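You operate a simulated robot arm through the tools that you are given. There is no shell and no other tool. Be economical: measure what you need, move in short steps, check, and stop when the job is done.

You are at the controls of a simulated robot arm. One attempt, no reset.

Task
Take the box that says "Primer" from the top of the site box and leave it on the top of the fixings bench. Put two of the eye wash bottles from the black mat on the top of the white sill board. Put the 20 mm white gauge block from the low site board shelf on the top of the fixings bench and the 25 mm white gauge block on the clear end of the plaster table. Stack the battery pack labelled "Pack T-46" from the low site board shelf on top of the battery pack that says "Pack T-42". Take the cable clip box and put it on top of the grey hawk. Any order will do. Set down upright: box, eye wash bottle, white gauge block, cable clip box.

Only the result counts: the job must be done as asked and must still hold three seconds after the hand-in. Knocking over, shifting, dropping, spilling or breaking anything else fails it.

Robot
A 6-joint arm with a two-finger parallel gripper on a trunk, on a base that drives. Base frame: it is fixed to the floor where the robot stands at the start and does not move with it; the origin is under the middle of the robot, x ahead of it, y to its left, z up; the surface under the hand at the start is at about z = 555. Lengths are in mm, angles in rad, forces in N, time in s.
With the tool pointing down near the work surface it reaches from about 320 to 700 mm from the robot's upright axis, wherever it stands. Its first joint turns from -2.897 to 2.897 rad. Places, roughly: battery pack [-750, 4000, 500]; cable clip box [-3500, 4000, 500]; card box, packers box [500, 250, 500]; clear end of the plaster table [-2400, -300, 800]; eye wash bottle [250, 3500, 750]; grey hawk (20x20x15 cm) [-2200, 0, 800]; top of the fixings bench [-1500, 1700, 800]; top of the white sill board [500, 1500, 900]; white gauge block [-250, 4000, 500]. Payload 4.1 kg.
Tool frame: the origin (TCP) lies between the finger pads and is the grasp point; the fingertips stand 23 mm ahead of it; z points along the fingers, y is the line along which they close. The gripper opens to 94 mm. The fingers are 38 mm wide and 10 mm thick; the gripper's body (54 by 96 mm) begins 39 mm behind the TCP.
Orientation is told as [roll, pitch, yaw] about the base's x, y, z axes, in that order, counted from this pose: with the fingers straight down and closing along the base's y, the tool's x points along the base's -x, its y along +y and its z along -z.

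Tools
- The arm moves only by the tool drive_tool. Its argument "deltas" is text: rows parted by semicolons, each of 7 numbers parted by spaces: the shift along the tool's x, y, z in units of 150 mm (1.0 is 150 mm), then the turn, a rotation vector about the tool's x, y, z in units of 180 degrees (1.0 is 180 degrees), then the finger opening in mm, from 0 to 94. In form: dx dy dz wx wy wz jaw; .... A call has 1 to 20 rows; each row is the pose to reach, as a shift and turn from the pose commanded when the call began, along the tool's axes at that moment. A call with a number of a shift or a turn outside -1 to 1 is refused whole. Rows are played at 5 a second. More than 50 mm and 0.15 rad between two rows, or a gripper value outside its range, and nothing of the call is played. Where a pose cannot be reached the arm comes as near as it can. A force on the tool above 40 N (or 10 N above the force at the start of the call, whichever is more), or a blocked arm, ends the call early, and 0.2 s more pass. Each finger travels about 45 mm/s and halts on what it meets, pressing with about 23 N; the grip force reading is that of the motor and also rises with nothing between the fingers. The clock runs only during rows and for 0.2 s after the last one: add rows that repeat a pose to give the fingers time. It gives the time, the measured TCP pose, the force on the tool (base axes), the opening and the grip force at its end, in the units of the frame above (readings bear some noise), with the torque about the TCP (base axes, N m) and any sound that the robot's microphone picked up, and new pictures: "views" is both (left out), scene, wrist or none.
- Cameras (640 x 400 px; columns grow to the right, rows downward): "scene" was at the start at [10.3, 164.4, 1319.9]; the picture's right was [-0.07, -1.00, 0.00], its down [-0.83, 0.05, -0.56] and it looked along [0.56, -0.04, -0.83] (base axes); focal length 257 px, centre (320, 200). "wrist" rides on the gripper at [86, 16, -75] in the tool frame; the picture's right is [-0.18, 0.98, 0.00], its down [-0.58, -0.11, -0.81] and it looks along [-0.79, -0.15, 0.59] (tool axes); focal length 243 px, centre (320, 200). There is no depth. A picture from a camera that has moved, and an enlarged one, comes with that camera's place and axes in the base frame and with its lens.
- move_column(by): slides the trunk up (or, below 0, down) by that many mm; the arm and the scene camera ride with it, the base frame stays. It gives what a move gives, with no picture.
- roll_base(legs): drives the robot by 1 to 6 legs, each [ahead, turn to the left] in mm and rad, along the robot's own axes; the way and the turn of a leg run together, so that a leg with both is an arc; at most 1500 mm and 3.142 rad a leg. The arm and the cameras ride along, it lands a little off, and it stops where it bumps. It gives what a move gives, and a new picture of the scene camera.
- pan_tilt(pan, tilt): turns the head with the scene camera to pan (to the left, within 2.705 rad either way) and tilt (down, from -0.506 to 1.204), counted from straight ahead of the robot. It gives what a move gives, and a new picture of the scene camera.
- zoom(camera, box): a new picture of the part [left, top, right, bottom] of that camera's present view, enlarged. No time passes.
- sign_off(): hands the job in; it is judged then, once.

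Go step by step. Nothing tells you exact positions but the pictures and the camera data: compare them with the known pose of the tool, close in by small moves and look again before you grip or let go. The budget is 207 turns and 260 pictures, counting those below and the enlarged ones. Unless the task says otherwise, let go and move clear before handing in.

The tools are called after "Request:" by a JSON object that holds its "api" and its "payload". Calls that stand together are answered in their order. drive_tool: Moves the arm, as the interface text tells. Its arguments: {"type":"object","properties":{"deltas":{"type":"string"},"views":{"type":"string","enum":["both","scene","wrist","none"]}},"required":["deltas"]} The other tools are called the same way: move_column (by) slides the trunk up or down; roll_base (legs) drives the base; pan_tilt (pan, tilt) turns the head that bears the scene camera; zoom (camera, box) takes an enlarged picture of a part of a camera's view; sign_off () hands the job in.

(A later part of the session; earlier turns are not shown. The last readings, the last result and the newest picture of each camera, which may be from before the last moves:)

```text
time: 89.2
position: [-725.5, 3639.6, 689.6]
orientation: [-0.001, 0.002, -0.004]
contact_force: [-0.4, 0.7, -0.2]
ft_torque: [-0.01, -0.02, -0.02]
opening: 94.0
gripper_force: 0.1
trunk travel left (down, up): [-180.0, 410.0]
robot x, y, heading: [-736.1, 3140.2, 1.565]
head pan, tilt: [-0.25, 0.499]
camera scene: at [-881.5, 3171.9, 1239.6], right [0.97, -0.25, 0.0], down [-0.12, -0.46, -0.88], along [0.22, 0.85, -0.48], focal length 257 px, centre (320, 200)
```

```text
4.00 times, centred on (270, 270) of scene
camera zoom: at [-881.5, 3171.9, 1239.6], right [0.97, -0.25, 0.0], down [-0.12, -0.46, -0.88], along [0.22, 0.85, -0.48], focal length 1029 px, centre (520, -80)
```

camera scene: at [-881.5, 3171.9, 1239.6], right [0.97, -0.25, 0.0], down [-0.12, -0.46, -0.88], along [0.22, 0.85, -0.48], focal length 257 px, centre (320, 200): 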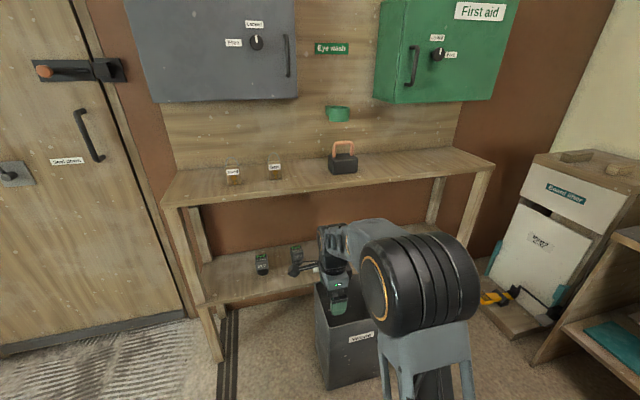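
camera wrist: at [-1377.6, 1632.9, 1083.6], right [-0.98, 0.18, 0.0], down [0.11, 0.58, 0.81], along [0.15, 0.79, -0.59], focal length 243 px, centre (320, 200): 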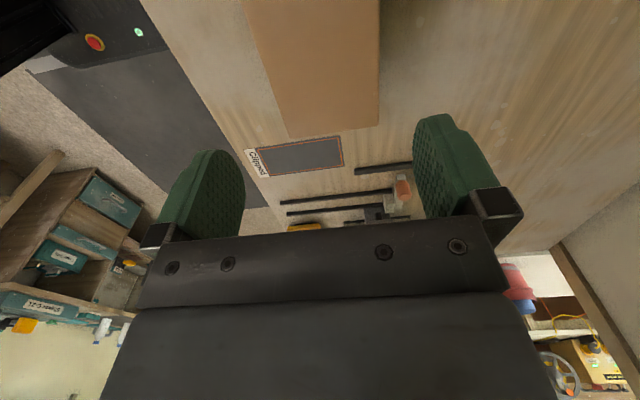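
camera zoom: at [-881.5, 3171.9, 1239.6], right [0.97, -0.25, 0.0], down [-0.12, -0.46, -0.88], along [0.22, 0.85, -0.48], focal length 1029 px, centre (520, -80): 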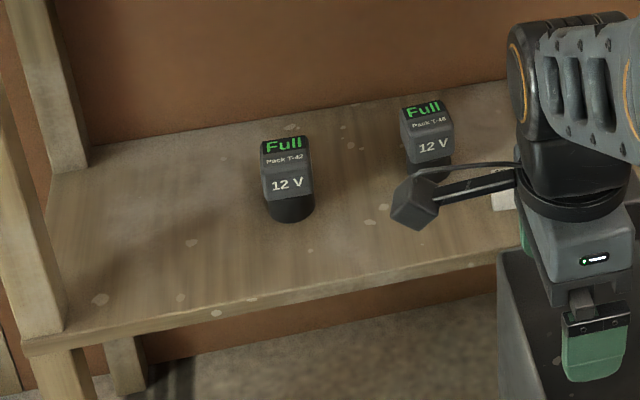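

The shelf is at z≈400: T-42 at about (-917, 4066), T-46 at about (-754, 4088), with the upper shelf above at z≈875. I'll reach in with a forward-tilted tool; first I roll the wrist so the camera is on top.

Request:
{"api": "drive_tool", "payload": {"deltas": "0 0 0 0 0 0.045 94; 0 0 0 0 0 0.09 94; 0 0 0 0 0 0.135 94; 0 0 0 0 0 0.18 94; 0 0 0 0 0 0.225 94; 0 0 0 0 0 0.27 94; 0 0 0 0 0 0.315 94; 0 0 0 0 0 0.36 94; 0 0 0 0 0 0.405 94; 0 0 0 0 0 0.45 94; 0 0 0 0 0 0.4975 94; 0 0 0 0 0 0.4975 94", "views": "none"}}

Request:
{"api": "drive_tool", "payload": {"deltas": "0 0 0 0 0.045 0 94; 0 0 0 0 0.09 0 94; 0 0 0 0 0.135 0 94; 0 0 0 0 0.18 0 94; 0 0 0 0 0.225 0 94; 0 0 0 0 0.27 0 94; 0 0 0 0 0.315 0 94; 0 0 0 0 0.36 0 94; 0 0 0 0 0.40 0 94; 0 0 0 0 0.40 0 94", "views": "both"}}

```text
time: 91.8
position: [-699.2, 3636.2, 688.1]
orientation: [-0.018, 0.001, -1.55]
contact_force: [-0.3, -0.4, -0.2]
ft_torque: [0.02, -0.01, -0.01]
opening: 94.1
gripper_force: 0.1
out of reach, approached as far as the arm can: row 11, 12
trunk travel left (down, up): [-180.0, 410.0]
robot x, y, heading: [-735.2, 3140.0, 1.567]
head pan, tilt: [-0.25, 0.499]
```

```text
time: 94.0
position: [-680.9, 3633.6, 692.4]
orientation: [-0.006, 1.258, -1.563]
contact_force: [0.4, 0.4, 0.0]
ft_torque: [0.01, 0.02, -0.01]
opening: 94.1
gripper_force: 0.1
out of reach, approached as far as the arm can: row 6, 8, 9, 10
trunk travel left (down, up): [-180.0, 410.0]
robot x, y, heading: [-736.4, 3141.9, 1.566]
head pan, tilt: [-0.25, 0.499]
camera scene: at [-881.4, 3171.9, 1239.6], right [0.97, -0.25, 0.0], down [-0.12, -0.46, -0.88], along [0.22, 0.85, -0.48], focal length 257 px, centre (320, 200)
camera wrist: at [-664.9, 3590.9, 796.7], right [0.98, -0.05, -0.18], down [-0.1, -0.95, -0.3], along [-0.15, 0.32, -0.94], focal length 243 px, centre (320, 200)
```

scene: 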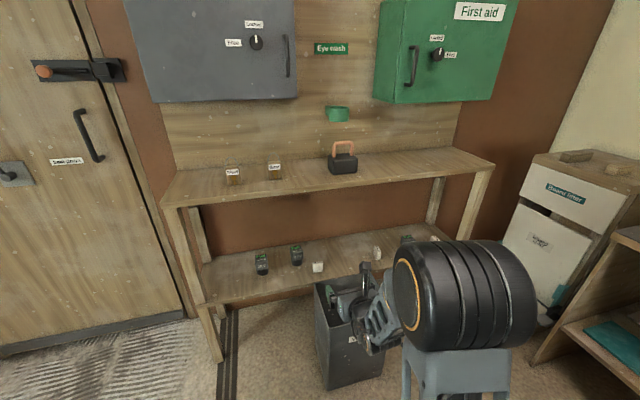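
wrist: 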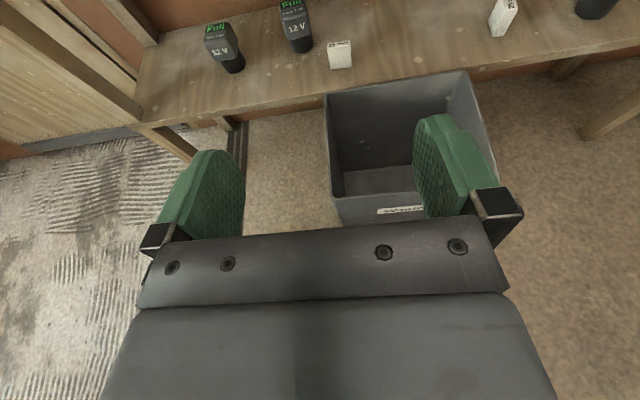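

The tool is tilted 72° forward with a clear upright view. I lower the trunk and drive closer to the shelf.

Request:
{"api": "move_column", "payload": {"by": -170}}

Request:
{"api": "roll_base", "payload": {"legs": [[230, 0]]}}

Request:
{"api": "drive_tool", "payload": {"deltas": "0 0 0 0 0 0 94", "views": "wrist"}}

```text
time: 95.9
position: [-681.3, 3634.3, 522.2]
orientation: [-0.008, 1.254, -1.564]
contact_force: [0.1, 0.4, 0.8]
ft_torque: [-0.05, -0.02, -0.02]
opening: 94.2
gripper_force: 0.0
trunk travel left (down, up): [-10.0, 580.0]
robot x, y, heading: [-739.7, 3145.4, 1.561]
head pan, tilt: [-0.25, 0.499]
```

```text
time: 97.6
position: [-681.1, 3865.6, 521.2]
orientation: [-0.007, 1.255, -1.564]
contact_force: [-0.8, 0.6, -0.2]
ft_torque: [-0.01, -0.02, -0.01]
opening: 93.8
gripper_force: 0.1
trunk travel left (down, up): [-10.0, 580.0]
robot x, y, heading: [-736.3, 3372.7, 1.573]
head pan, tilt: [-0.25, 0.499]
camera scene: at [-880.4, 3403.5, 1069.6], right [0.97, -0.25, 0.0], down [-0.12, -0.46, -0.88], along [0.22, 0.85, -0.48], focal length 257 px, centre (320, 200)
```

scene: 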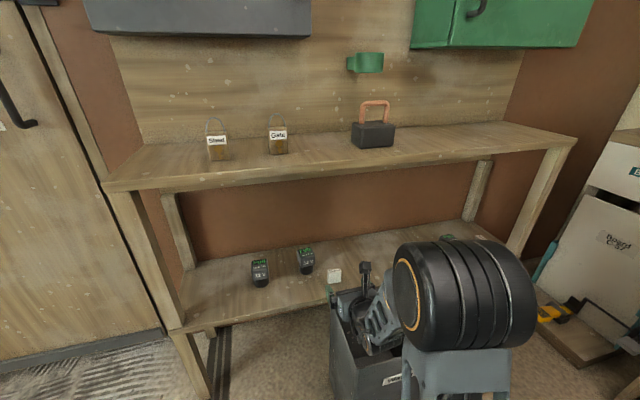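

```text
time: 98.0
position: [-680.1, 3866.5, 521.4]
orientation: [-0.006, 1.255, -1.561]
contact_force: [-0.1, -0.6, -0.1]
ft_torque: [0.0, 0.03, -0.01]
opening: 93.9
gripper_force: 0.2
trunk travel left (down, up): [-10.0, 580.0]
robot x, y, heading: [-742.2, 3375.4, 1.567]
head pan, tilt: [-0.25, 0.499]
camera wrist: at [-664.8, 3823.2, 626.8], right [0.98, -0.04, -0.18], down [-0.1, -0.95, -0.3], along [-0.15, 0.31, -0.94], focal length 243 px, centre (320, 200)
```

wrist: 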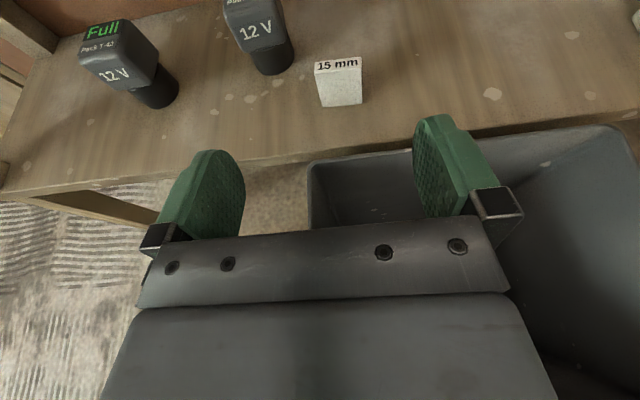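

T-46 is near (-752, 4090), T-42 near (-912, 4068), with the 15 mm block just right-front of T-46. I edge in above block height with a reduced opening.

Request:
{"api": "drive_tool", "payload": {"deltas": "0.06 -0.06 0.1 0 0 0 78; 0.1 -0.12 0.25 0 0 0 78; 0.15 -0.18 0.4 0 0 0 78; 0.2 -0.25 0.5 0 0 0 78; 0.2 -0.25 0.5 0 0 0 78", "views": "wrist"}}

```text
time: 99.2
position: [-689.2, 3945.7, 537.4]
orientation: [-0.03, 1.252, -1.564]
contact_force: [1.0, 0.9, -0.4]
ft_torque: [0.02, -0.02, -0.02]
opening: 78.0
gripper_force: 0.0
out of reach, approached as far as the arm can: row 1, 2, 3, 4, 5
trunk travel left (down, up): [-10.0, 580.0]
robot x, y, heading: [-737.6, 3376.2, 1.566]
head pan, tilt: [-0.25, 0.499]
camera wrist: at [-670.2, 3903.4, 641.7], right [0.98, -0.02, -0.18], down [-0.08, -0.95, -0.3], along [-0.17, 0.31, -0.94], focal length 243 px, centre (320, 200)
```

wrist: 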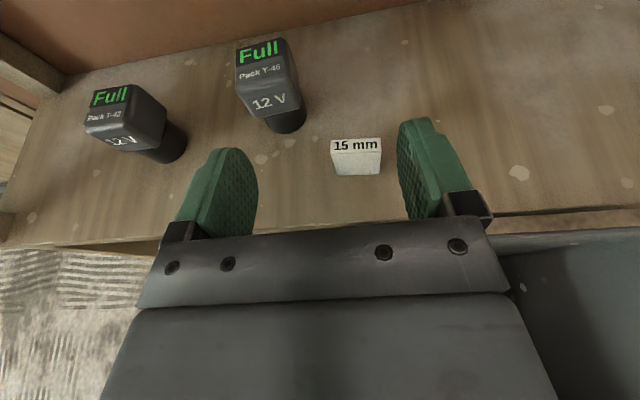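

The wrist roll limit blocks reaching left at this heading; it works when targets are to the right. I shift the robot left so both packs lie to its right.

Request:
{"api": "roll_base", "payload": {"legs": [[-600, 0], [0, 0.56], [550, 0], [0, -0.556]]}}

```text
time: 108.5
position: [-980.9, 3803.6, 536.9]
orientation: [-0.029, 1.251, -1.564]
contact_force: [0.3, 0.9, -0.3]
ft_torque: [0.0, 0.02, 0.0]
opening: 78.2
gripper_force: 0.0
trunk travel left (down, up): [-10.0, 580.0]
robot x, y, heading: [-1033.2, 3237.4, 1.571]
head pan, tilt: [-0.25, 0.499]
camera scene: at [-1172.3, 3261.6, 1069.6], right [0.97, -0.25, 0.0], down [-0.12, -0.46, -0.88], along [0.22, 0.85, -0.48], focal length 257 px, centre (320, 200)
```

scene: 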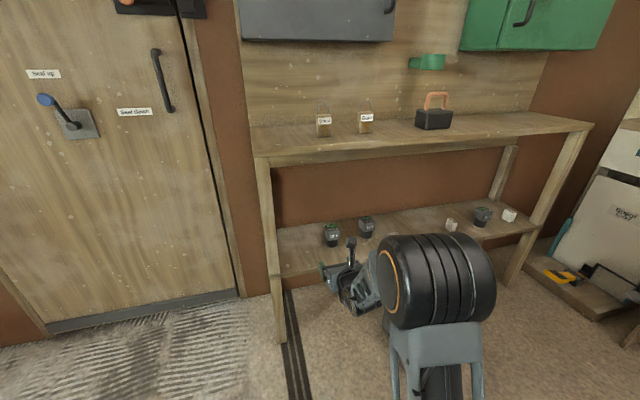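

Now shift the tool to the right in the open in front of the shelf.

Request:
{"api": "drive_tool", "payload": {"deltas": "0 0.2 0 0 0 0 78; 0 0.45 0 0 0 0 78; 0 0.7 0 0 0 0 78; 0 0.95 0 0 0 0 78; 0 0.95 0 0 0 0 78", "views": "none"}}

```text
time: 109.7
position: [-836.5, 3808.1, 533.3]
orientation: [-0.03, 1.25, -1.563]
contact_force: [-0.1, 0.4, -0.2]
ft_torque: [0.01, 0.0, -0.02]
opening: 78.1
gripper_force: 0.2
trunk travel left (down, up): [-10.0, 580.0]
robot x, y, heading: [-1028.2, 3231.3, 1.568]
head pan, tilt: [-0.25, 0.499]
```

Request:
{"api": "roll_base", "payload": {"legs": [[200, 0]]}}

Request:
{"api": "drive_tool", "payload": {"deltas": "0 0.1 0 0 0 0 78; 0 0.2 0 0 0 0 78", "views": "wrist"}}

```text
time: 111.3
position: [-837.8, 4008.4, 534.3]
orientation: [-0.031, 1.252, -1.562]
contact_force: [-0.3, 0.5, -0.7]
ft_torque: [-0.01, -0.02, 0.02]
opening: 77.8
gripper_force: 0.0
trunk travel left (down, up): [-10.0, 580.0]
robot x, y, heading: [-1028.0, 3432.6, 1.57]
head pan, tilt: [-0.25, 0.499]
camera scene: at [-1171.8, 3462.6, 1069.6], right [0.97, -0.25, 0.0], down [-0.12, -0.46, -0.88], along [0.22, 0.85, -0.48], focal length 257 px, centre (320, 200)
```

scene: 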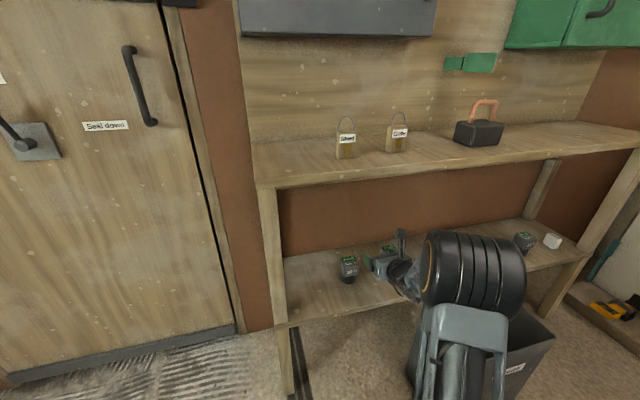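

```text
time: 111.9
position: [-807.3, 4010.0, 533.9]
orientation: [-0.029, 1.251, -1.561]
contact_force: [0.1, 1.3, -0.8]
ft_torque: [0.0, 0.03, 0.0]
opening: 78.1
gripper_force: 0.0
trunk travel left (down, up): [-10.0, 580.0]
robot x, y, heading: [-1032.4, 3437.5, 1.567]
head pan, tilt: [-0.25, 0.499]
camera wrist: at [-788.3, 3968.0, 638.5], right [0.98, -0.02, -0.18], down [-0.08, -0.95, -0.3], along [-0.17, 0.31, -0.94], focal length 243 px, centre (320, 200)
```

wrist: 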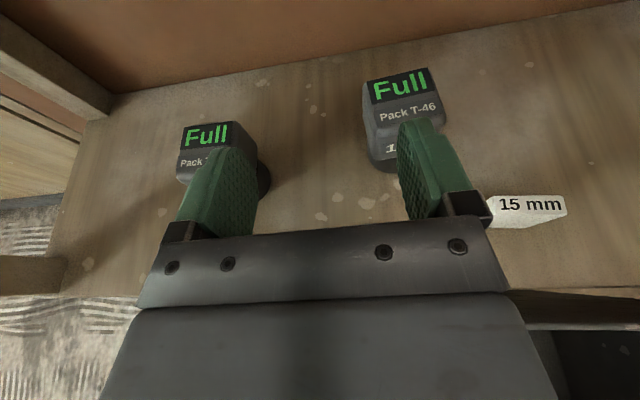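

That's T-46, centred about (-753, 4094), top z≈475. I move above and over it before descending.

Request:
{"api": "drive_tool", "payload": {"deltas": "0 0.17 0 0.005 0 0 78; 0 0.347 0 0.01 0 0 78; 0.08 0.347 0.25 0.015 0 0 78; 0.161 0.347 0.494 0.015 0 0 78; 0.161 0.347 0.494 0.015 0 0 78", "views": "wrist"}}

```text
time: 113.1
position: [-758.2, 4090.8, 534.4]
orientation: [-0.077, 1.253, -1.56]
contact_force: [0.1, 0.6, -0.8]
ft_torque: [0.01, 0.0, -0.01]
opening: 78.0
gripper_force: 0.1
trunk travel left (down, up): [-10.0, 580.0]
robot x, y, heading: [-1024.9, 3429.7, 1.571]
head pan, tilt: [-0.25, 0.499]
camera wrist: at [-736.2, 4049.4, 640.1], right [0.98, 0.02, -0.2], down [-0.04, -0.95, -0.3], along [-0.2, 0.3, -0.93], focal length 243 px, centre (320, 200)
```

wrist: 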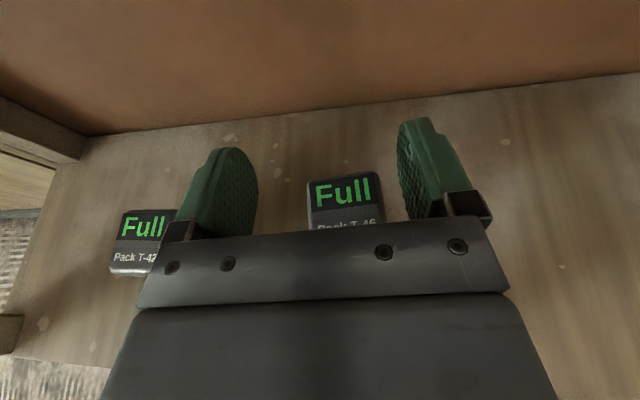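

Centred well. I straighten slightly and descend to grasp height.

Request:
{"api": "drive_tool", "payload": {"deltas": "-0.13 0.02 0.043 -0.01 0 0 78; -0.26 0.02 0.087 -0.018 0 0 78; -0.39 0.02 0.13 -0.018 0 0 78; -0.532 0.02 0.174 -0.018 0 0 78; -0.532 0.02 0.174 -0.018 0 0 78", "views": "wrist"}}

```text
time: 114.3
position: [-756.7, 4090.5, 450.8]
orientation: [-0.019, 1.25, -1.562]
contact_force: [1.0, 0.1, 0.5]
ft_torque: [-0.06, 0.01, 0.0]
opening: 78.0
gripper_force: 0.0
trunk travel left (down, up): [-10.0, 580.0]
robot x, y, heading: [-1027.8, 3432.4, 1.568]
head pan, tilt: [-0.25, 0.499]
camera wrist: at [-738.9, 4047.4, 553.9], right [0.98, -0.03, -0.18], down [-0.08, -0.95, -0.3], along [-0.16, 0.31, -0.94], focal length 243 px, centre (320, 200)
```

wrist: 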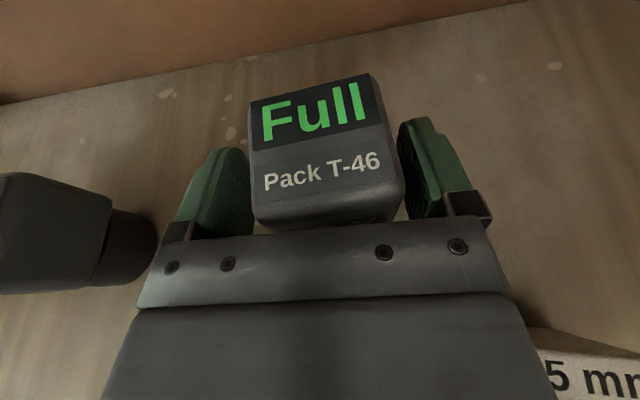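

The pack is between the fingers. I close and lift a little.

Request:
{"api": "drive_tool", "payload": {"deltas": "0 0 0 0 0 0 20; 0 0 0 0 0 0 20; 0 0 0 0 0 0 20; 0 0 0 0 0 0 20; 0 0 0 0 0 0 20; 0 0 0 0 0 0 20; 0.03 0 -0.01 0 0 0 20; 0.1 0 -0.033 0 0 0 20; 0.19 0 -0.062 0 0 0 20; 0.19 0 -0.062 0 0 0 20", "views": "wrist"}}

```text
time: 116.5
position: [-757.0, 4089.0, 479.2]
orientation: [-0.022, 1.249, -1.565]
contact_force: [1.0, -0.2, -3.9]
ft_torque: [0.0, -0.02, 0.0]
opening: 53.7
gripper_force: 23.0
trunk travel left (down, up): [-10.0, 580.0]
robot x, y, heading: [-1025.3, 3429.4, 1.57]
head pan, tilt: [-0.25, 0.499]
camera wrist: at [-737.8, 4048.0, 584.4], right [0.98, -0.03, -0.18], down [-0.08, -0.95, -0.3], along [-0.16, 0.31, -0.94], focal length 243 px, centre (320, 200)
```

wrist: 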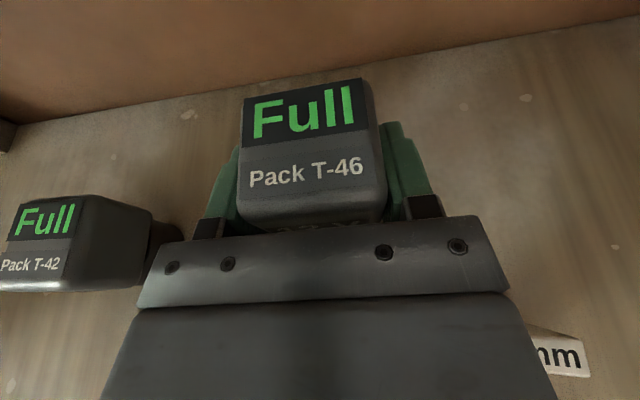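

Held. I raise it to z≈560 and move left toward T-42.

Request:
{"api": "drive_tool", "payload": {"deltas": "0.25 0 -0.08 0 0 0 20; 0.507 0 -0.165 0 0 0 20; 0.49 -0.25 -0.21 0 0 0 20; 0.48 -0.5 -0.25 0 0 0 20; 0.467 -0.75 -0.292 0 0 0 20; 0.467 -0.9 -0.292 0 0 0 20; 0.467 -0.9 -0.292 0 0 0 20", "views": "both"}}

```text
time: 118.1
position: [-889.1, 4065.3, 560.3]
orientation: [-0.02, 1.251, -1.562]
contact_force: [0.1, 0.3, -2.0]
ft_torque: [-0.01, 0.0, -0.01]
opening: 54.0
gripper_force: 23.0
trunk travel left (down, up): [-10.0, 580.0]
robot x, y, heading: [-1028.0, 3432.4, 1.571]
head pan, tilt: [-0.25, 0.499]
camera scene: at [-1171.8, 3462.8, 1069.6], right [0.97, -0.25, 0.0], down [-0.12, -0.46, -0.88], along [0.22, 0.85, -0.48], focal length 257 px, centre (320, 200)
camera wrist: at [-871.8, 4023.6, 665.1], right [0.98, -0.03, -0.18], down [-0.08, -0.95, -0.3], along [-0.16, 0.31, -0.94], focal length 243 px, centre (320, 200)
```

scene: 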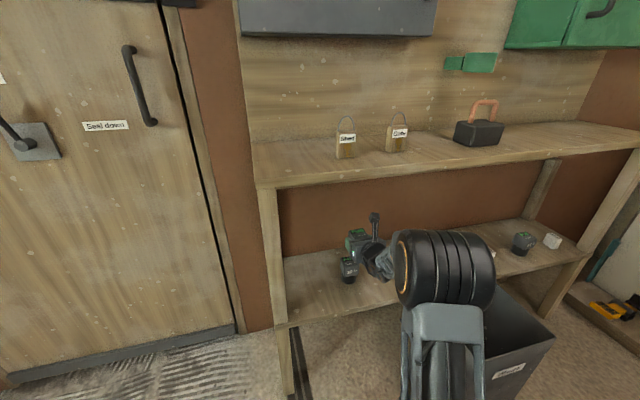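
wrist: 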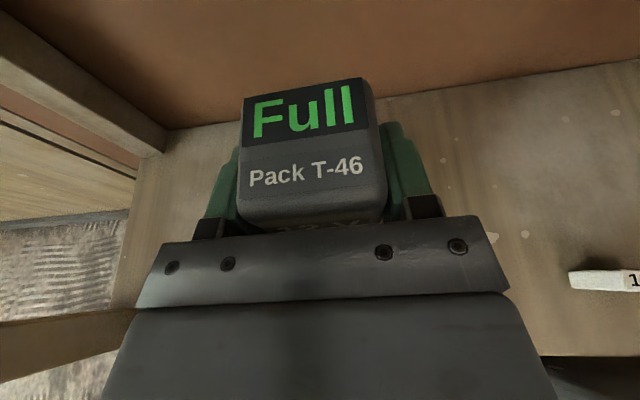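

Request:
{"api": "zoom", "payload": {"camera": "scene", "box": [320, 200, 420, 300]}}

```text
4.00 times, centred on (370, 250) of scene
camera zoom: at [-1171.8, 3462.8, 1069.6], right [0.97, -0.25, 0.0], down [-0.12, -0.46, -0.88], along [0.22, 0.85, -0.48], focal length 1029 px, centre (120, 0)
```

zoom: 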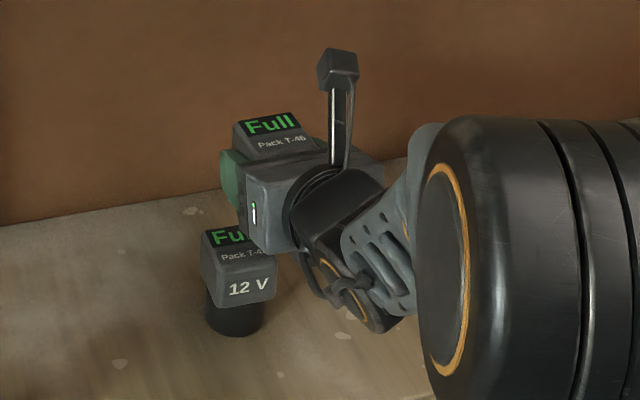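

Relative offset from T-46 to T-42 is about -29 mm in x and ~0 in y. I shift and lower to just above it.

Request:
{"api": "drive_tool", "payload": {"deltas": "0 -0.1 0 0 0 0 20; 0 -0.193 0 0 0 0 20; -0.08 -0.193 0.026 0 0 0 20; -0.145 -0.193 0.047 0 0 0 20; -0.145 -0.193 0.047 0 0 0 20", "views": "none"}}

Request:
{"api": "zoom", "payload": {"camera": "scene", "box": [320, 210, 400, 290]}}

```text
time: 119.3
position: [-920.2, 4066.6, 536.9]
orientation: [-0.02, 1.25, -1.562]
contact_force: [-0.2, -0.2, -3.3]
ft_torque: [0.0, -0.02, 0.0]
opening: 53.9
gripper_force: 22.8
trunk travel left (down, up): [-10.0, 580.0]
robot x, y, heading: [-1025.7, 3434.8, 1.566]
head pan, tilt: [-0.25, 0.499]
```

```text
5.00 times, centred on (360, 250) of scene
camera zoom: at [-1171.8, 3462.8, 1069.6], right [0.97, -0.25, 0.0], down [-0.12, -0.46, -0.88], along [0.22, 0.85, -0.48], focal length 1287 px, centre (120, -50)
```

zoom: 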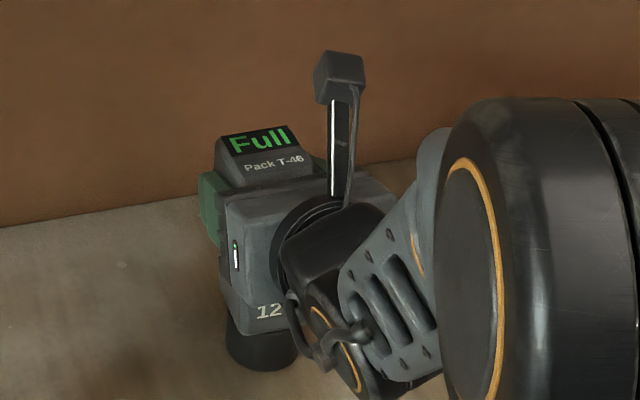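

Alignment good in y; I nudge 4 mm right and creep down.

Request:
{"api": "drive_tool", "payload": {"deltas": "0 0.027 0 0 0 0 20; -0.019 0.027 0.006 0 0 0 20; -0.038 0.027 0.0124 0 0 0 20; -0.05 0.027 0.016 0 0 0 20; -0.05 0.027 0.016 0 0 0 20", "views": "none"}}

```text
time: 120.5
position: [-914.9, 4065.0, 531.1]
orientation: [-0.021, 1.254, -1.56]
contact_force: [-1.3, -0.4, 2.2]
ft_torque: [-0.11, -0.04, 0.0]
opening: 53.8
gripper_force: 22.9
trunk travel left (down, up): [-10.0, 580.0]
robot x, y, heading: [-1030.4, 3433.1, 1.567]
head pan, tilt: [-0.25, 0.499]
```

T-46 is resting on T-42. I open and withdraw straight back.

Request:
{"api": "drive_tool", "payload": {"deltas": "0 0 0 0 0 0 80; 0 0 0 0 0 0 80; 0 0 0 0 0 0 80; 0 0 0 0 0 0 80; 0 0 -0.2 0 0 0 80; 0 0 -0.5 0 0 0 80; 0 0 -0.8 0 0 0 80; 0 0 -0.95 0 0 0 80; 0 0 -0.95 0 0 0 80", "views": "both"}}

```text
time: 122.5
position: [-912.3, 3932.8, 573.2]
orientation: [-0.021, 1.252, -1.563]
contact_force: [-0.2, 0.3, 0.5]
ft_torque: [0.0, -0.02, -0.02]
opening: 80.2
gripper_force: 0.0
trunk travel left (down, up): [-10.0, 580.0]
robot x, y, heading: [-1024.1, 3431.2, 1.573]
head pan, tilt: [-0.25, 0.499]
camera scene: at [-1171.9, 3462.6, 1069.6], right [0.97, -0.25, 0.0], down [-0.12, -0.46, -0.88], along [0.22, 0.85, -0.48], focal length 257 px, centre (320, 200)
camera wrist: at [-893.3, 3889.2, 678.9], right [0.98, -0.03, -0.18], down [-0.08, -0.95, -0.3], along [-0.16, 0.31, -0.94], focal length 243 px, centre (320, 200)
```

scene: 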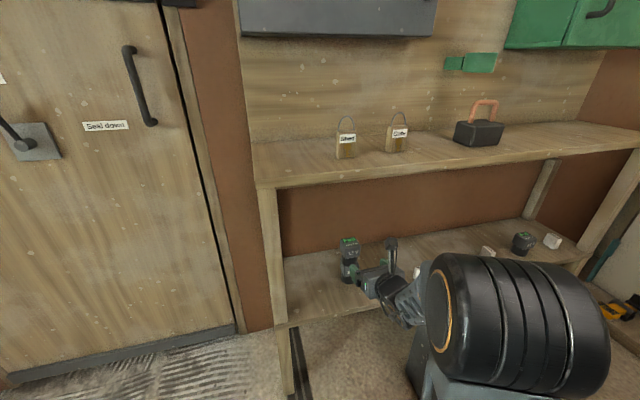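
wrist: 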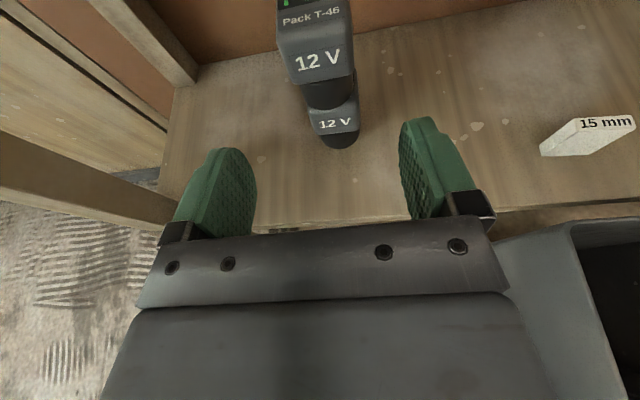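

Stack looks good. Next the 20 mm block at about (-374, 4030); I reposition the robot to its left.

Request:
{"api": "roll_base", "payload": {"legs": [[-500, 0], [0, -1.2], [480, 0], [0, 1.2]]}}

Request:
{"api": "pan_tilt", "payload": {"pan": -0.3, "tilt": 0.45}}

Request:
{"api": "zoom", "payload": {"camera": "scene", "box": [270, 190, 510, 340]}}

```text
time: 133.9
position: [-443.6, 3600.6, 573.4]
orientation: [-0.02, 1.251, -1.587]
contact_force: [0.4, -0.8, 0.2]
ft_torque: [-0.03, 0.0, -0.01]
opening: 79.9
gripper_force: 0.1
trunk travel left (down, up): [-10.0, 580.0]
robot x, y, heading: [-573.2, 3104.3, 1.54]
head pan, tilt: [-0.25, 0.499]
camera scene: at [-716.4, 3138.4, 1069.6], right [0.96, -0.27, 0.0], down [-0.13, -0.46, -0.88], along [0.24, 0.84, -0.48], focal length 257 px, centre (320, 200)
```

scene: 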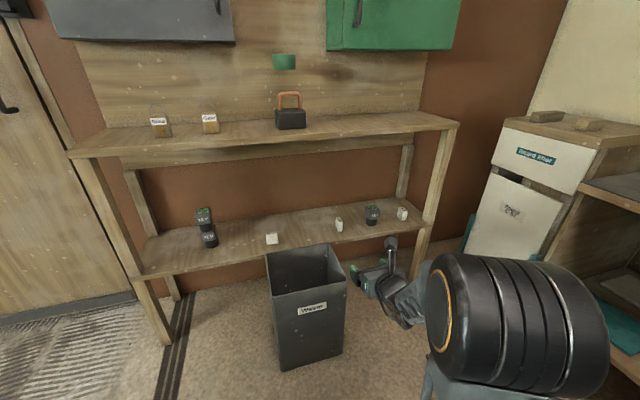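

```text
time: 134.5
position: [-443.3, 3600.6, 574.3]
orientation: [-0.022, 1.253, -1.588]
contact_force: [-0.8, 0.1, -0.3]
ft_torque: [0.02, 0.03, 0.01]
opening: 79.9
gripper_force: 0.0
trunk travel left (down, up): [-10.0, 580.0]
robot x, y, heading: [-569.9, 3104.3, 1.544]
head pan, tilt: [-0.3, 0.45]
camera scene: at [-711.7, 3137.9, 1074.1], right [0.95, -0.32, 0.0], down [-0.14, -0.41, -0.9], along [0.29, 0.85, -0.44], focal length 257 px, centre (320, 200)
```

scene: 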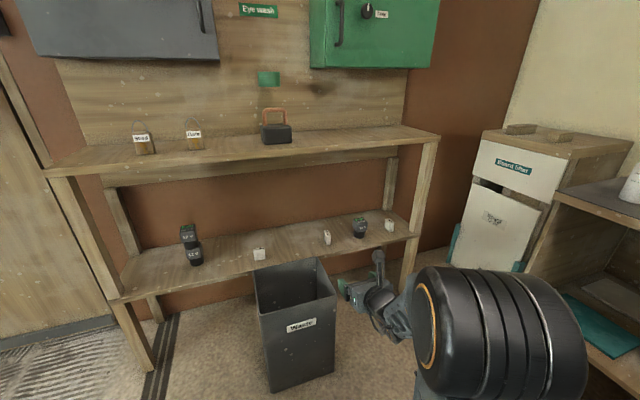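

```text
2.67 times, centred on (390, 265) of scene
camera zoom: at [-711.7, 3137.9, 1074.1], right [0.95, -0.32, 0.0], down [-0.14, -0.41, -0.9], along [0.29, 0.85, -0.44], focal length 686 px, centre (133, 27)
```

zoom: 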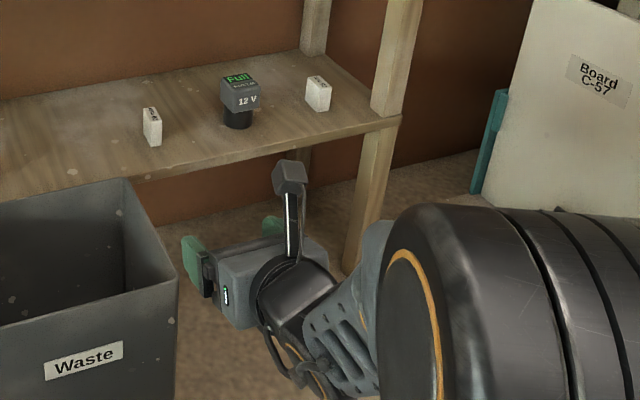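

Request:
{"api": "roll_base", "payload": {"legs": [[310, 0.02]]}}

Request:
{"api": "drive_tool", "payload": {"deltas": "0 0.2 0 0 0 0 70; 0 0.38 0 0 0 0 60; 0 0.38 0 0 0 0 60", "views": "wrist"}}

```text
time: 136.6
position: [-449.7, 3904.9, 573.9]
orientation: [-0.019, 1.252, -1.567]
contact_force: [-0.7, 0.0, -0.6]
ft_torque: [0.01, 0.0, -0.01]
opening: 79.9
gripper_force: 0.1
trunk travel left (down, up): [-10.0, 580.0]
robot x, y, heading: [-568.7, 3406.0, 1.566]
head pan, tilt: [-0.3, 0.45]
camera scene: at [-707.0, 3437.4, 1074.1], right [0.95, -0.3, 0.0], down [-0.13, -0.41, -0.9], along [0.27, 0.86, -0.44], focal length 257 px, centre (320, 200)
```

scene: 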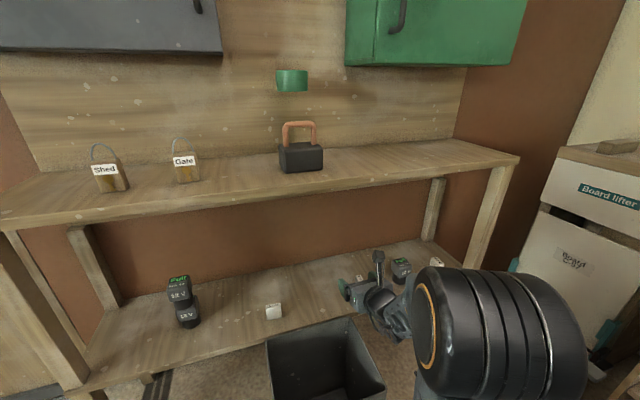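

```text
time: 137.4
position: [-388.8, 3908.8, 574.2]
orientation: [-0.02, 1.252, -1.568]
contact_force: [0.1, 0.1, 0.0]
ft_torque: [0.03, 0.0, -0.01]
opening: 60.1
gripper_force: 0.0
trunk travel left (down, up): [-10.0, 580.0]
robot x, y, heading: [-567.1, 3408.9, 1.56]
head pan, tilt: [-0.3, 0.45]
camera wrist: at [-372.2, 3866.1, 679.1], right [0.98, -0.04, -0.18], down [-0.09, -0.95, -0.3], along [-0.16, 0.31, -0.94], focal length 243 px, centre (320, 200)
```

wrist: 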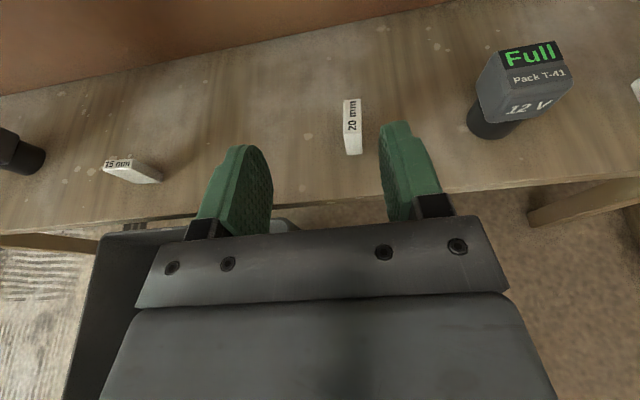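

The 20 mm block is at about (-374, 4034), 20×40×50 mm. I move above it.

Request:
{"api": "drive_tool", "payload": {"deltas": "-0.04 0.03 0.22 0 0 0 60; -0.08 0.06 0.45 0 0 0 60; -0.12 0.1 0.68 0 0 0 60; -0.155 0.1 0.899 0 0 0 60; -0.155 0.1 0.899 0 0 0 60", "views": "wrist"}}

```text
time: 138.6
position: [-379.5, 4029.7, 509.7]
orientation: [-0.018, 1.251, -1.566]
contact_force: [0.7, -1.1, 0.2]
ft_torque: [0.02, 0.01, 0.0]
opening: 60.1
gripper_force: 0.0
trunk travel left (down, up): [-10.0, 580.0]
robot x, y, heading: [-565.9, 3406.3, 1.561]
head pan, tilt: [-0.3, 0.45]
camera wrist: at [-362.1, 3987.5, 615.3], right [0.98, -0.04, -0.18], down [-0.09, -0.95, -0.3], along [-0.16, 0.31, -0.94], focal length 243 px, centre (320, 200)
```

wrist: 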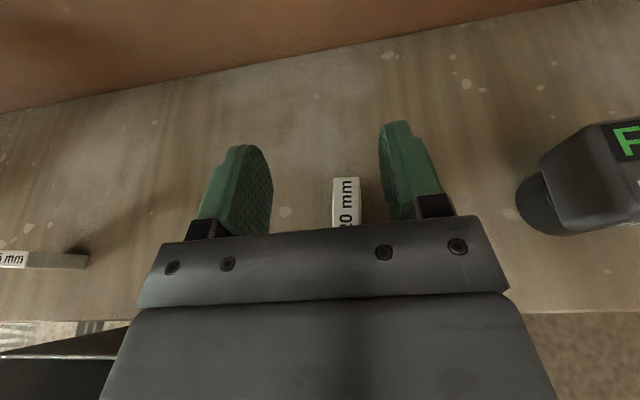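

Request:
{"api": "drive_tool", "payload": {"deltas": "-0.1 0.045 0.03 0 0 0 60; -0.2 0.045 0.066 0 0 0 60; -0.3 0.045 0.1 0 0 0 60; -0.4 0.045 0.132 0 0 0 60; -0.46 0.045 0.151 0 0 0 60; -0.46 0.045 0.151 0 0 0 60", "views": "wrist"}}

```text
time: 140.0
position: [-374.0, 4028.9, 435.5]
orientation: [-0.019, 1.251, -1.566]
contact_force: [-0.7, 0.1, 0.1]
ft_torque: [0.03, 0.02, 0.0]
opening: 60.0
gripper_force: 0.0
trunk travel left (down, up): [-10.0, 580.0]
robot x, y, heading: [-568.6, 3408.7, 1.565]
head pan, tilt: [-0.3, 0.45]
camera wrist: at [-356.0, 3986.3, 541.4], right [0.98, -0.04, -0.18], down [-0.09, -0.95, -0.3], along [-0.16, 0.31, -0.94], focal length 243 px, centre (320, 200)
```

wrist: 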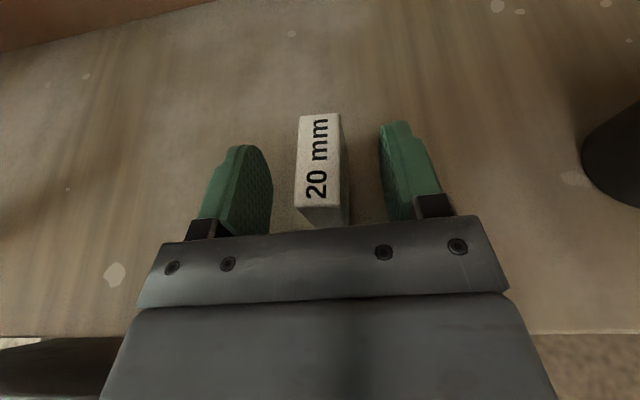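

The block is between the fingers. Close and lift.

Request:
{"api": "drive_tool", "payload": {"deltas": "0 0 0 0 0 0 0; 0 0 0 0 0 0 0; 0 0 0 0 0 0 0; 0 0 0 0 0 0 0; 0 0 0 0 0 0 0; 0 0 0 0 0 0 0; 0 0 0 0 0 0 0; 0.05 0 -0.016 0 0 0 0; 0.2 0 -0.065 0 0 0 0; 0.4 0 -0.13 0 0 0 0; 0.6 0 -0.2 0 0 0 0; 0.6 0 -0.2 0 0 0 0", "views": "wrist"}}

```text
time: 142.6
position: [-372.6, 4028.7, 530.0]
orientation: [-0.02, 1.251, -1.568]
contact_force: [-0.2, -0.8, -1.4]
ft_torque: [0.01, -0.01, 0.01]
opening: 19.5
gripper_force: 22.6
trunk travel left (down, up): [-10.0, 580.0]
robot x, y, heading: [-568.0, 3406.3, 1.569]
head pan, tilt: [-0.3, 0.45]
camera wrist: at [-355.2, 3986.9, 635.6], right [0.98, -0.04, -0.18], down [-0.09, -0.95, -0.3], along [-0.16, 0.31, -0.94], focal length 243 px, centre (320, 200)
```

wrist: 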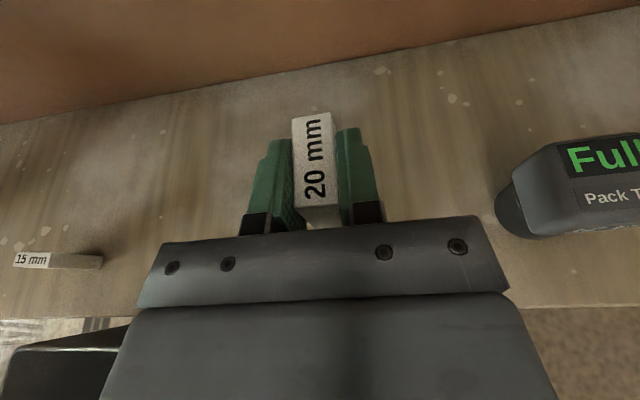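

Held. I back out from under the shelf, raise the trunk, and drive back to the fixings bench.

Request:
{"api": "roll_base", "payload": {"legs": [[-750, 0]]}}

Request:
{"api": "move_column", "payload": {"by": 390}}

Request:
{"api": "roll_base", "payload": {"legs": [[-1060, 0], [0, 1.574]]}}

```text
time: 146.6
position: [-380.2, 3291.1, 530.4]
orientation: [-0.019, 1.251, -1.56]
contact_force: [-0.7, 0.0, -0.2]
ft_torque: [-0.01, -0.01, -0.04]
opening: 19.4
gripper_force: 23.1
trunk travel left (down, up): [-10.0, 580.0]
robot x, y, heading: [-569.6, 2670.2, 1.572]
head pan, tilt: [-0.3, 0.45]
camera scene: at [-710.0, 2697.4, 1074.1], right [0.96, -0.3, 0.0], down [-0.13, -0.42, -0.9], along [0.27, 0.86, -0.44], focal length 257 px, centre (320, 200)
```

scene: 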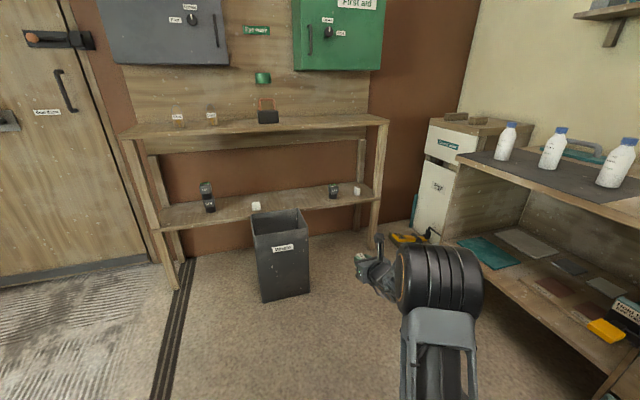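

```text
time: 150.3
position: [-380.0, 3292.2, 920.9]
orientation: [-0.021, 1.251, -1.56]
contact_force: [-1.2, 0.2, -0.5]
ft_torque: [0.01, -0.01, -0.03]
opening: 19.3
gripper_force: 22.3
trunk travel left (down, up): [-400.0, 190.0]
robot x, y, heading: [-570.0, 2669.9, 1.569]
head pan, tilt: [-0.3, 0.45]
```

```text
time: 159.6
position: [-1186.5, 1800.2, 920.7]
orientation: [-0.019, 1.251, 0.022]
contact_force: [0.3, 0.7, -0.5]
ft_torque: [0.02, -0.02, -0.01]
opening: 19.4
gripper_force: 23.3
trunk travel left (down, up): [-400.0, 190.0]
robot x, y, heading: [-561.0, 1618.7, -3.128]
head pan, tilt: [-0.3, 0.45]
camera scene: at [-588.4, 1478.4, 1464.1], right [0.29, 0.96, 0.0], down [0.42, -0.12, -0.9], along [-0.86, 0.26, -0.44], focal length 257 px, centre (320, 200)
```

scene: 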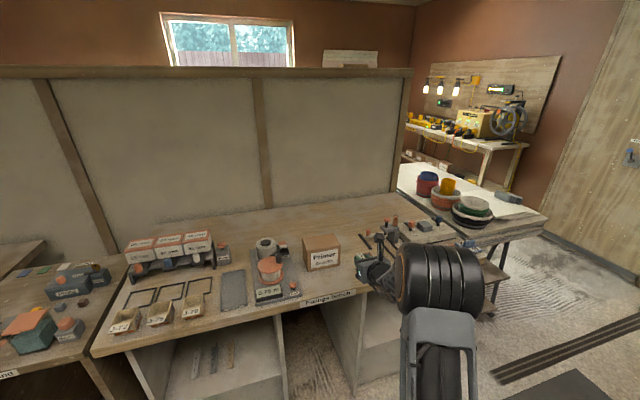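

Primer is still standing. I bring the block over the bench front at about (-1255, 1775) and take a look.

Request:
{"api": "pan_tilt", "payload": {"pan": -0.45, "tilt": 0.7}}

Request:
{"api": "drive_tool", "payload": {"deltas": "-0.03 -0.05 0.15 0 0 0 0; -0.06 -0.1 0.3 0 0 0 0; -0.115 -0.167 0.528 0 0 0 0; -0.115 -0.167 0.528 0 0 0 0", "views": "both"}}

```text
time: 160.3
position: [-1186.3, 1801.0, 921.9]
orientation: [-0.019, 1.252, 0.022]
contact_force: [-0.8, -0.6, -1.3]
ft_torque: [0.02, -0.02, -0.01]
opening: 19.6
gripper_force: 23.1
trunk travel left (down, up): [-400.0, 190.0]
robot x, y, heading: [-562.7, 1618.0, -3.131]
head pan, tilt: [-0.45, 0.7]
camera scene: at [-577.1, 1488.3, 1442.0], right [0.43, 0.9, 0.0], down [0.58, -0.27, -0.77], along [-0.69, 0.33, -0.64], focal length 257 px, centre (320, 200)
```

scene: 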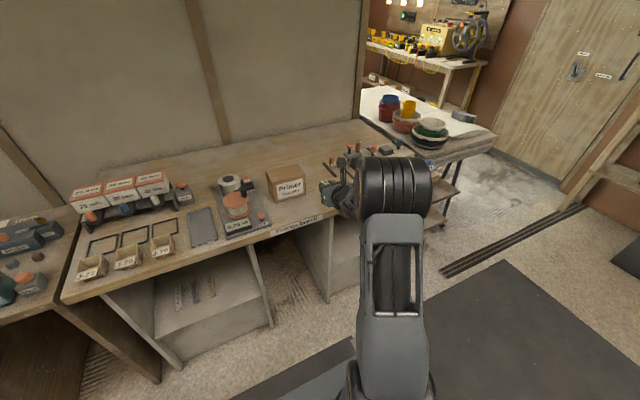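

```text
time: 161.3
position: [-1256.9, 1774.0, 881.4]
orientation: [-0.019, 1.252, 0.019]
contact_force: [-0.3, 0.4, -0.1]
ft_torque: [-0.01, -0.02, 0.0]
opening: 19.3
gripper_force: 22.6
trunk travel left (down, up): [-400.0, 190.0]
robot x, y, heading: [-562.9, 1614.5, -3.134]
head pan, tilt: [-0.45, 0.7]
camera scene: at [-577.5, 1488.3, 1441.9], right [0.43, 0.9, 0.0], down [0.58, -0.27, -0.76], along [-0.69, 0.33, -0.64], focal length 257 px, centre (320, 200)
camera wrist: at [-1213.9, 1793.5, 986.4], right [0.02, 0.98, -0.18], down [0.95, -0.07, -0.3], along [-0.31, -0.17, -0.94], focal length 243 px, centre (320, 200)
```

scene: 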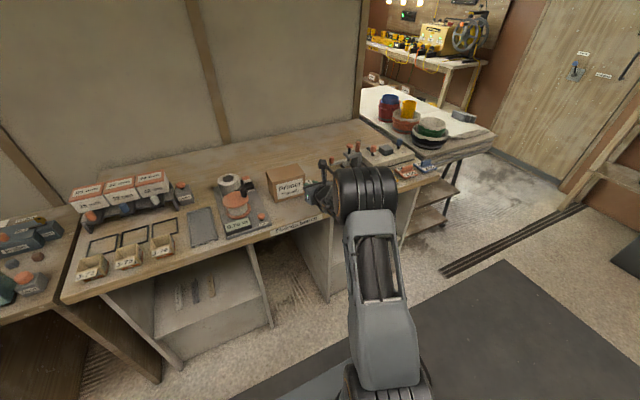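
wrist: 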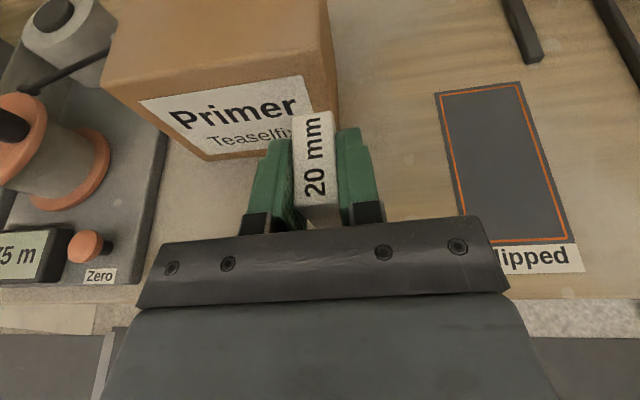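

Spot is clear. I lower it to the bench top.

Request:
{"api": "drive_tool", "payload": {"deltas": "-0.08 0 0.026 0 0 0 0; -0.16 0 0.052 0 0 0 0; -0.22 0 0.072 0 0 0 0; -0.25 0 0.082 0 0 0 0; -0.265 0 0.086 0 0 0 0; -0.278 0 0.0905 0 0 0 0; -0.29 0 0.0945 0 0 0 0; -0.29 0 0.0945 0 0 0 0", "views": "none"}}

```text
time: 163.1
position: [-1254.0, 1773.4, 837.2]
orientation: [-0.018, 1.254, 0.023]
contact_force: [-1.4, 2.6, 10.5]
ft_torque: [0.17, -0.1, 0.02]
opening: 19.2
gripper_force: 23.0
trunk travel left (down, up): [-400.0, 190.0]
robot x, y, heading: [-564.0, 1615.5, -3.131]
head pan, tilt: [-0.45, 0.7]
```

Request:
{"api": "drive_tool", "payload": {"deltas": "0.008 0 0 0 0 0 0; 0.008 0 0 0 0 0 50; 0.008 0 0 0 0 0 50; 0.008 0 0 0 0 0 50; 0.008 0 0 0 0 0 50; 0.03 0 -0.25 0 0 0 50; 0.06 0 -0.5 0 0 0 50; 0.2 0 -0.75 0 0 0 50; 0.4 0 -0.95 0 0 0 50; 0.4 0 -0.95 0 0 0 50", "views": "wrist"}}

Request:
{"api": "zoom", "payload": {"camera": "scene", "box": [240, 140, 400, 240]}}

```text
time: 165.3
position: [-1138.9, 1776.4, 935.1]
orientation: [-0.02, 1.252, 0.022]
contact_force: [-0.6, 0.4, 0.2]
ft_torque: [0.01, 0.0, 0.01]
opening: 50.1
gripper_force: 0.1
trunk travel left (down, up): [-400.0, 190.0]
robot x, y, heading: [-564.0, 1621.2, -3.127]
head pan, tilt: [-0.45, 0.7]
camera wrist: at [-1096.5, 1796.2, 1040.5], right [0.02, 0.98, -0.18], down [0.95, -0.07, -0.3], along [-0.31, -0.17, -0.94], focal length 243 px, centre (320, 200)
```

wrist: 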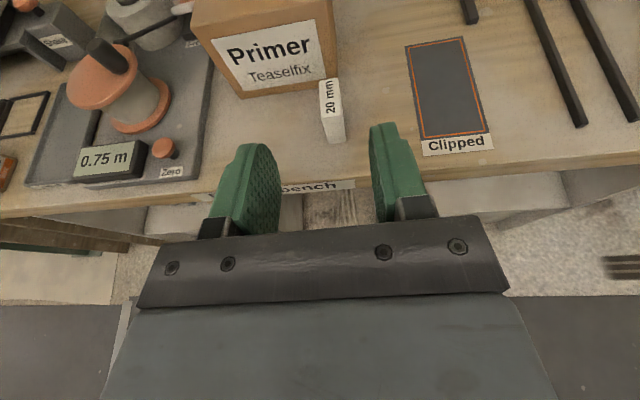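

```text
4.00 times, centred on (320, 190) of scene
camera zoom: at [-576.7, 1488.2, 1441.9], right [0.43, 0.9, 0.0], down [0.58, -0.27, -0.77], along [-0.69, 0.33, -0.64], focal length 1029 px, centre (320, 240)
```

zoom: 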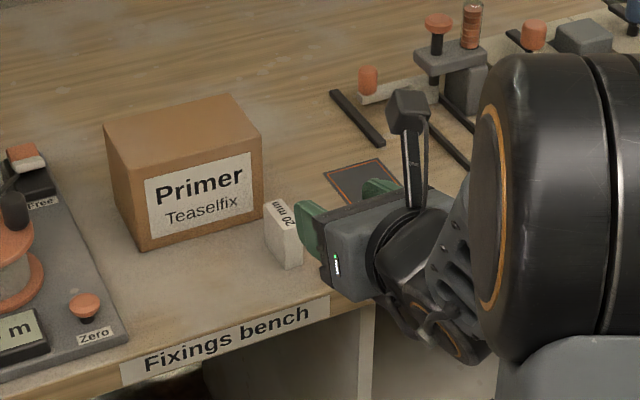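

The block stands upright. Next the eye wash bottles: I raise the trunk for clearance and drive to face the black mat.

Request:
{"api": "move_column", "payload": {"by": 180}}

Request:
{"api": "pan_tilt", "payload": {"pan": -0.1, "tilt": 0.7}}

Request:
{"api": "roll_base", "payload": {"legs": [[-250, 0], [0, -1.58], [1500, 0], [200, 0], [0, -1.571]]}}

```text
time: 167.3
position: [-1139.8, 1775.8, 1115.5]
orientation: [-0.019, 1.252, 0.022]
contact_force: [0.1, -0.2, 0.3]
ft_torque: [-0.01, 0.01, 0.0]
opening: 50.1
gripper_force: 0.1
trunk travel left (down, up): [-580.0, 10.0]
robot x, y, heading: [-560.9, 1621.9, -3.136]
head pan, tilt: [-0.45, 0.7]
```

```text
time: 168.2
position: [-1140.7, 1776.7, 1115.0]
orientation: [-0.02, 1.251, 0.022]
contact_force: [0.3, 0.0, -0.3]
ft_torque: [-0.01, 0.01, -0.01]
opening: 50.0
gripper_force: 0.2
trunk travel left (down, up): [-580.0, 10.0]
robot x, y, heading: [-558.4, 1619.1, -3.13]
head pan, tilt: [-0.099, 0.7]
camera scene: at [-584.8, 1459.8, 1621.9], right [0.09, 1.0, 0.0], down [0.64, -0.06, -0.76], along [-0.76, 0.07, -0.64], focal length 257 px, centre (320, 200)
```

scene: 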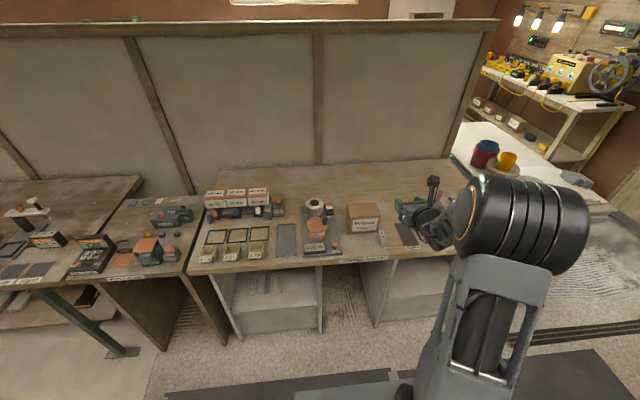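

```text
time: 185.8
position: [214.6, 3184.5, 1114.6]
orientation: [-0.02, 1.252, -3.082]
contact_force: [0.3, -0.5, 0.8]
ft_torque: [0.0, 0.02, 0.02]
opening: 50.3
gripper_force: 0.0
trunk travel left (down, up): [-580.0, 10.0]
robot x, y, heading: [-368.1, 3320.7, 0.049]
head pan, tilt: [-0.099, 0.7]
camera scene: at [-353.3, 3482.1, 1621.9], right [-0.05, -1.0, 0.0], down [-0.64, 0.03, -0.76], along [0.76, -0.04, -0.64], focal length 257 px, centre (320, 200)
```

scene: 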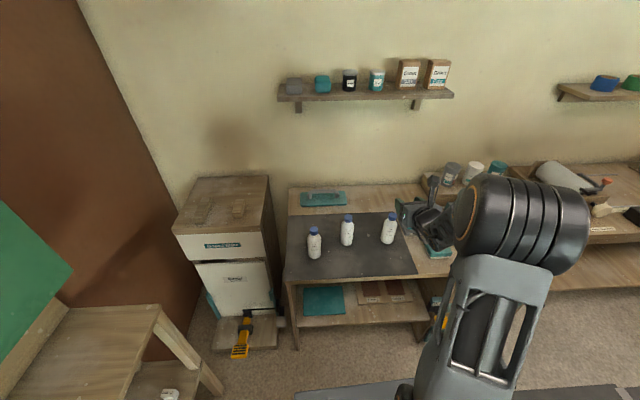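

Request:
{"api": "zoom", "payload": {"camera": "scene", "box": [280, 190, 440, 290]}}

Request:
{"api": "drive_tool", "payload": {"deltas": "0 0 0 0 0 0 70", "views": "wrist"}}

```text
4.00 times, centred on (360, 240) of scene
camera zoom: at [-353.3, 3482.1, 1621.9], right [-0.05, -1.0, 0.0], down [-0.64, 0.03, -0.76], along [0.76, -0.04, -0.64], focal length 1029 px, centre (160, 40)
```

zoom: 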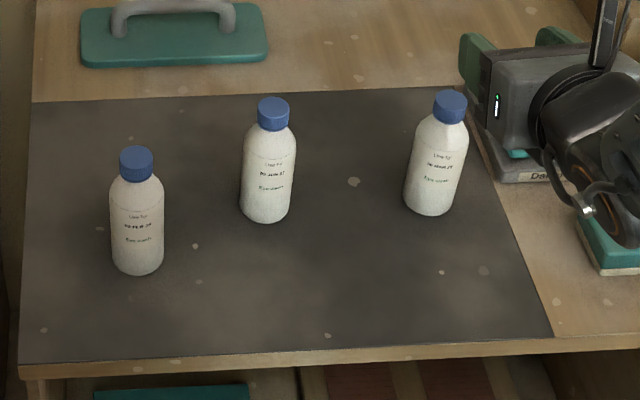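

```text
time: 186.2
position: [213.5, 3185.7, 1115.3]
orientation: [-0.02, 1.252, -3.082]
contact_force: [-0.3, -0.2, 1.2]
ft_torque: [-0.01, 0.0, 0.03]
opening: 70.1
gripper_force: 0.1
trunk travel left (down, up): [-580.0, 10.0]
robot x, y, heading: [-373.0, 3318.0, 0.048]
head pan, tilt: [-0.099, 0.7]
camera wrist: at [171.8, 3166.1, 1220.2], right [0.02, -0.98, -0.18], down [-0.95, 0.04, -0.3], along [0.3, 0.18, -0.94], focal length 243 px, centre (320, 200)
```

wrist: 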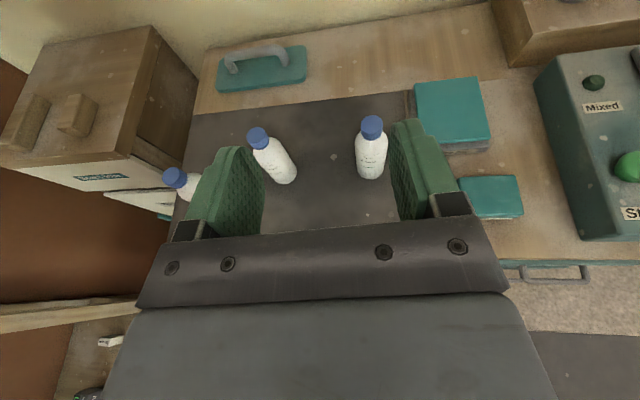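

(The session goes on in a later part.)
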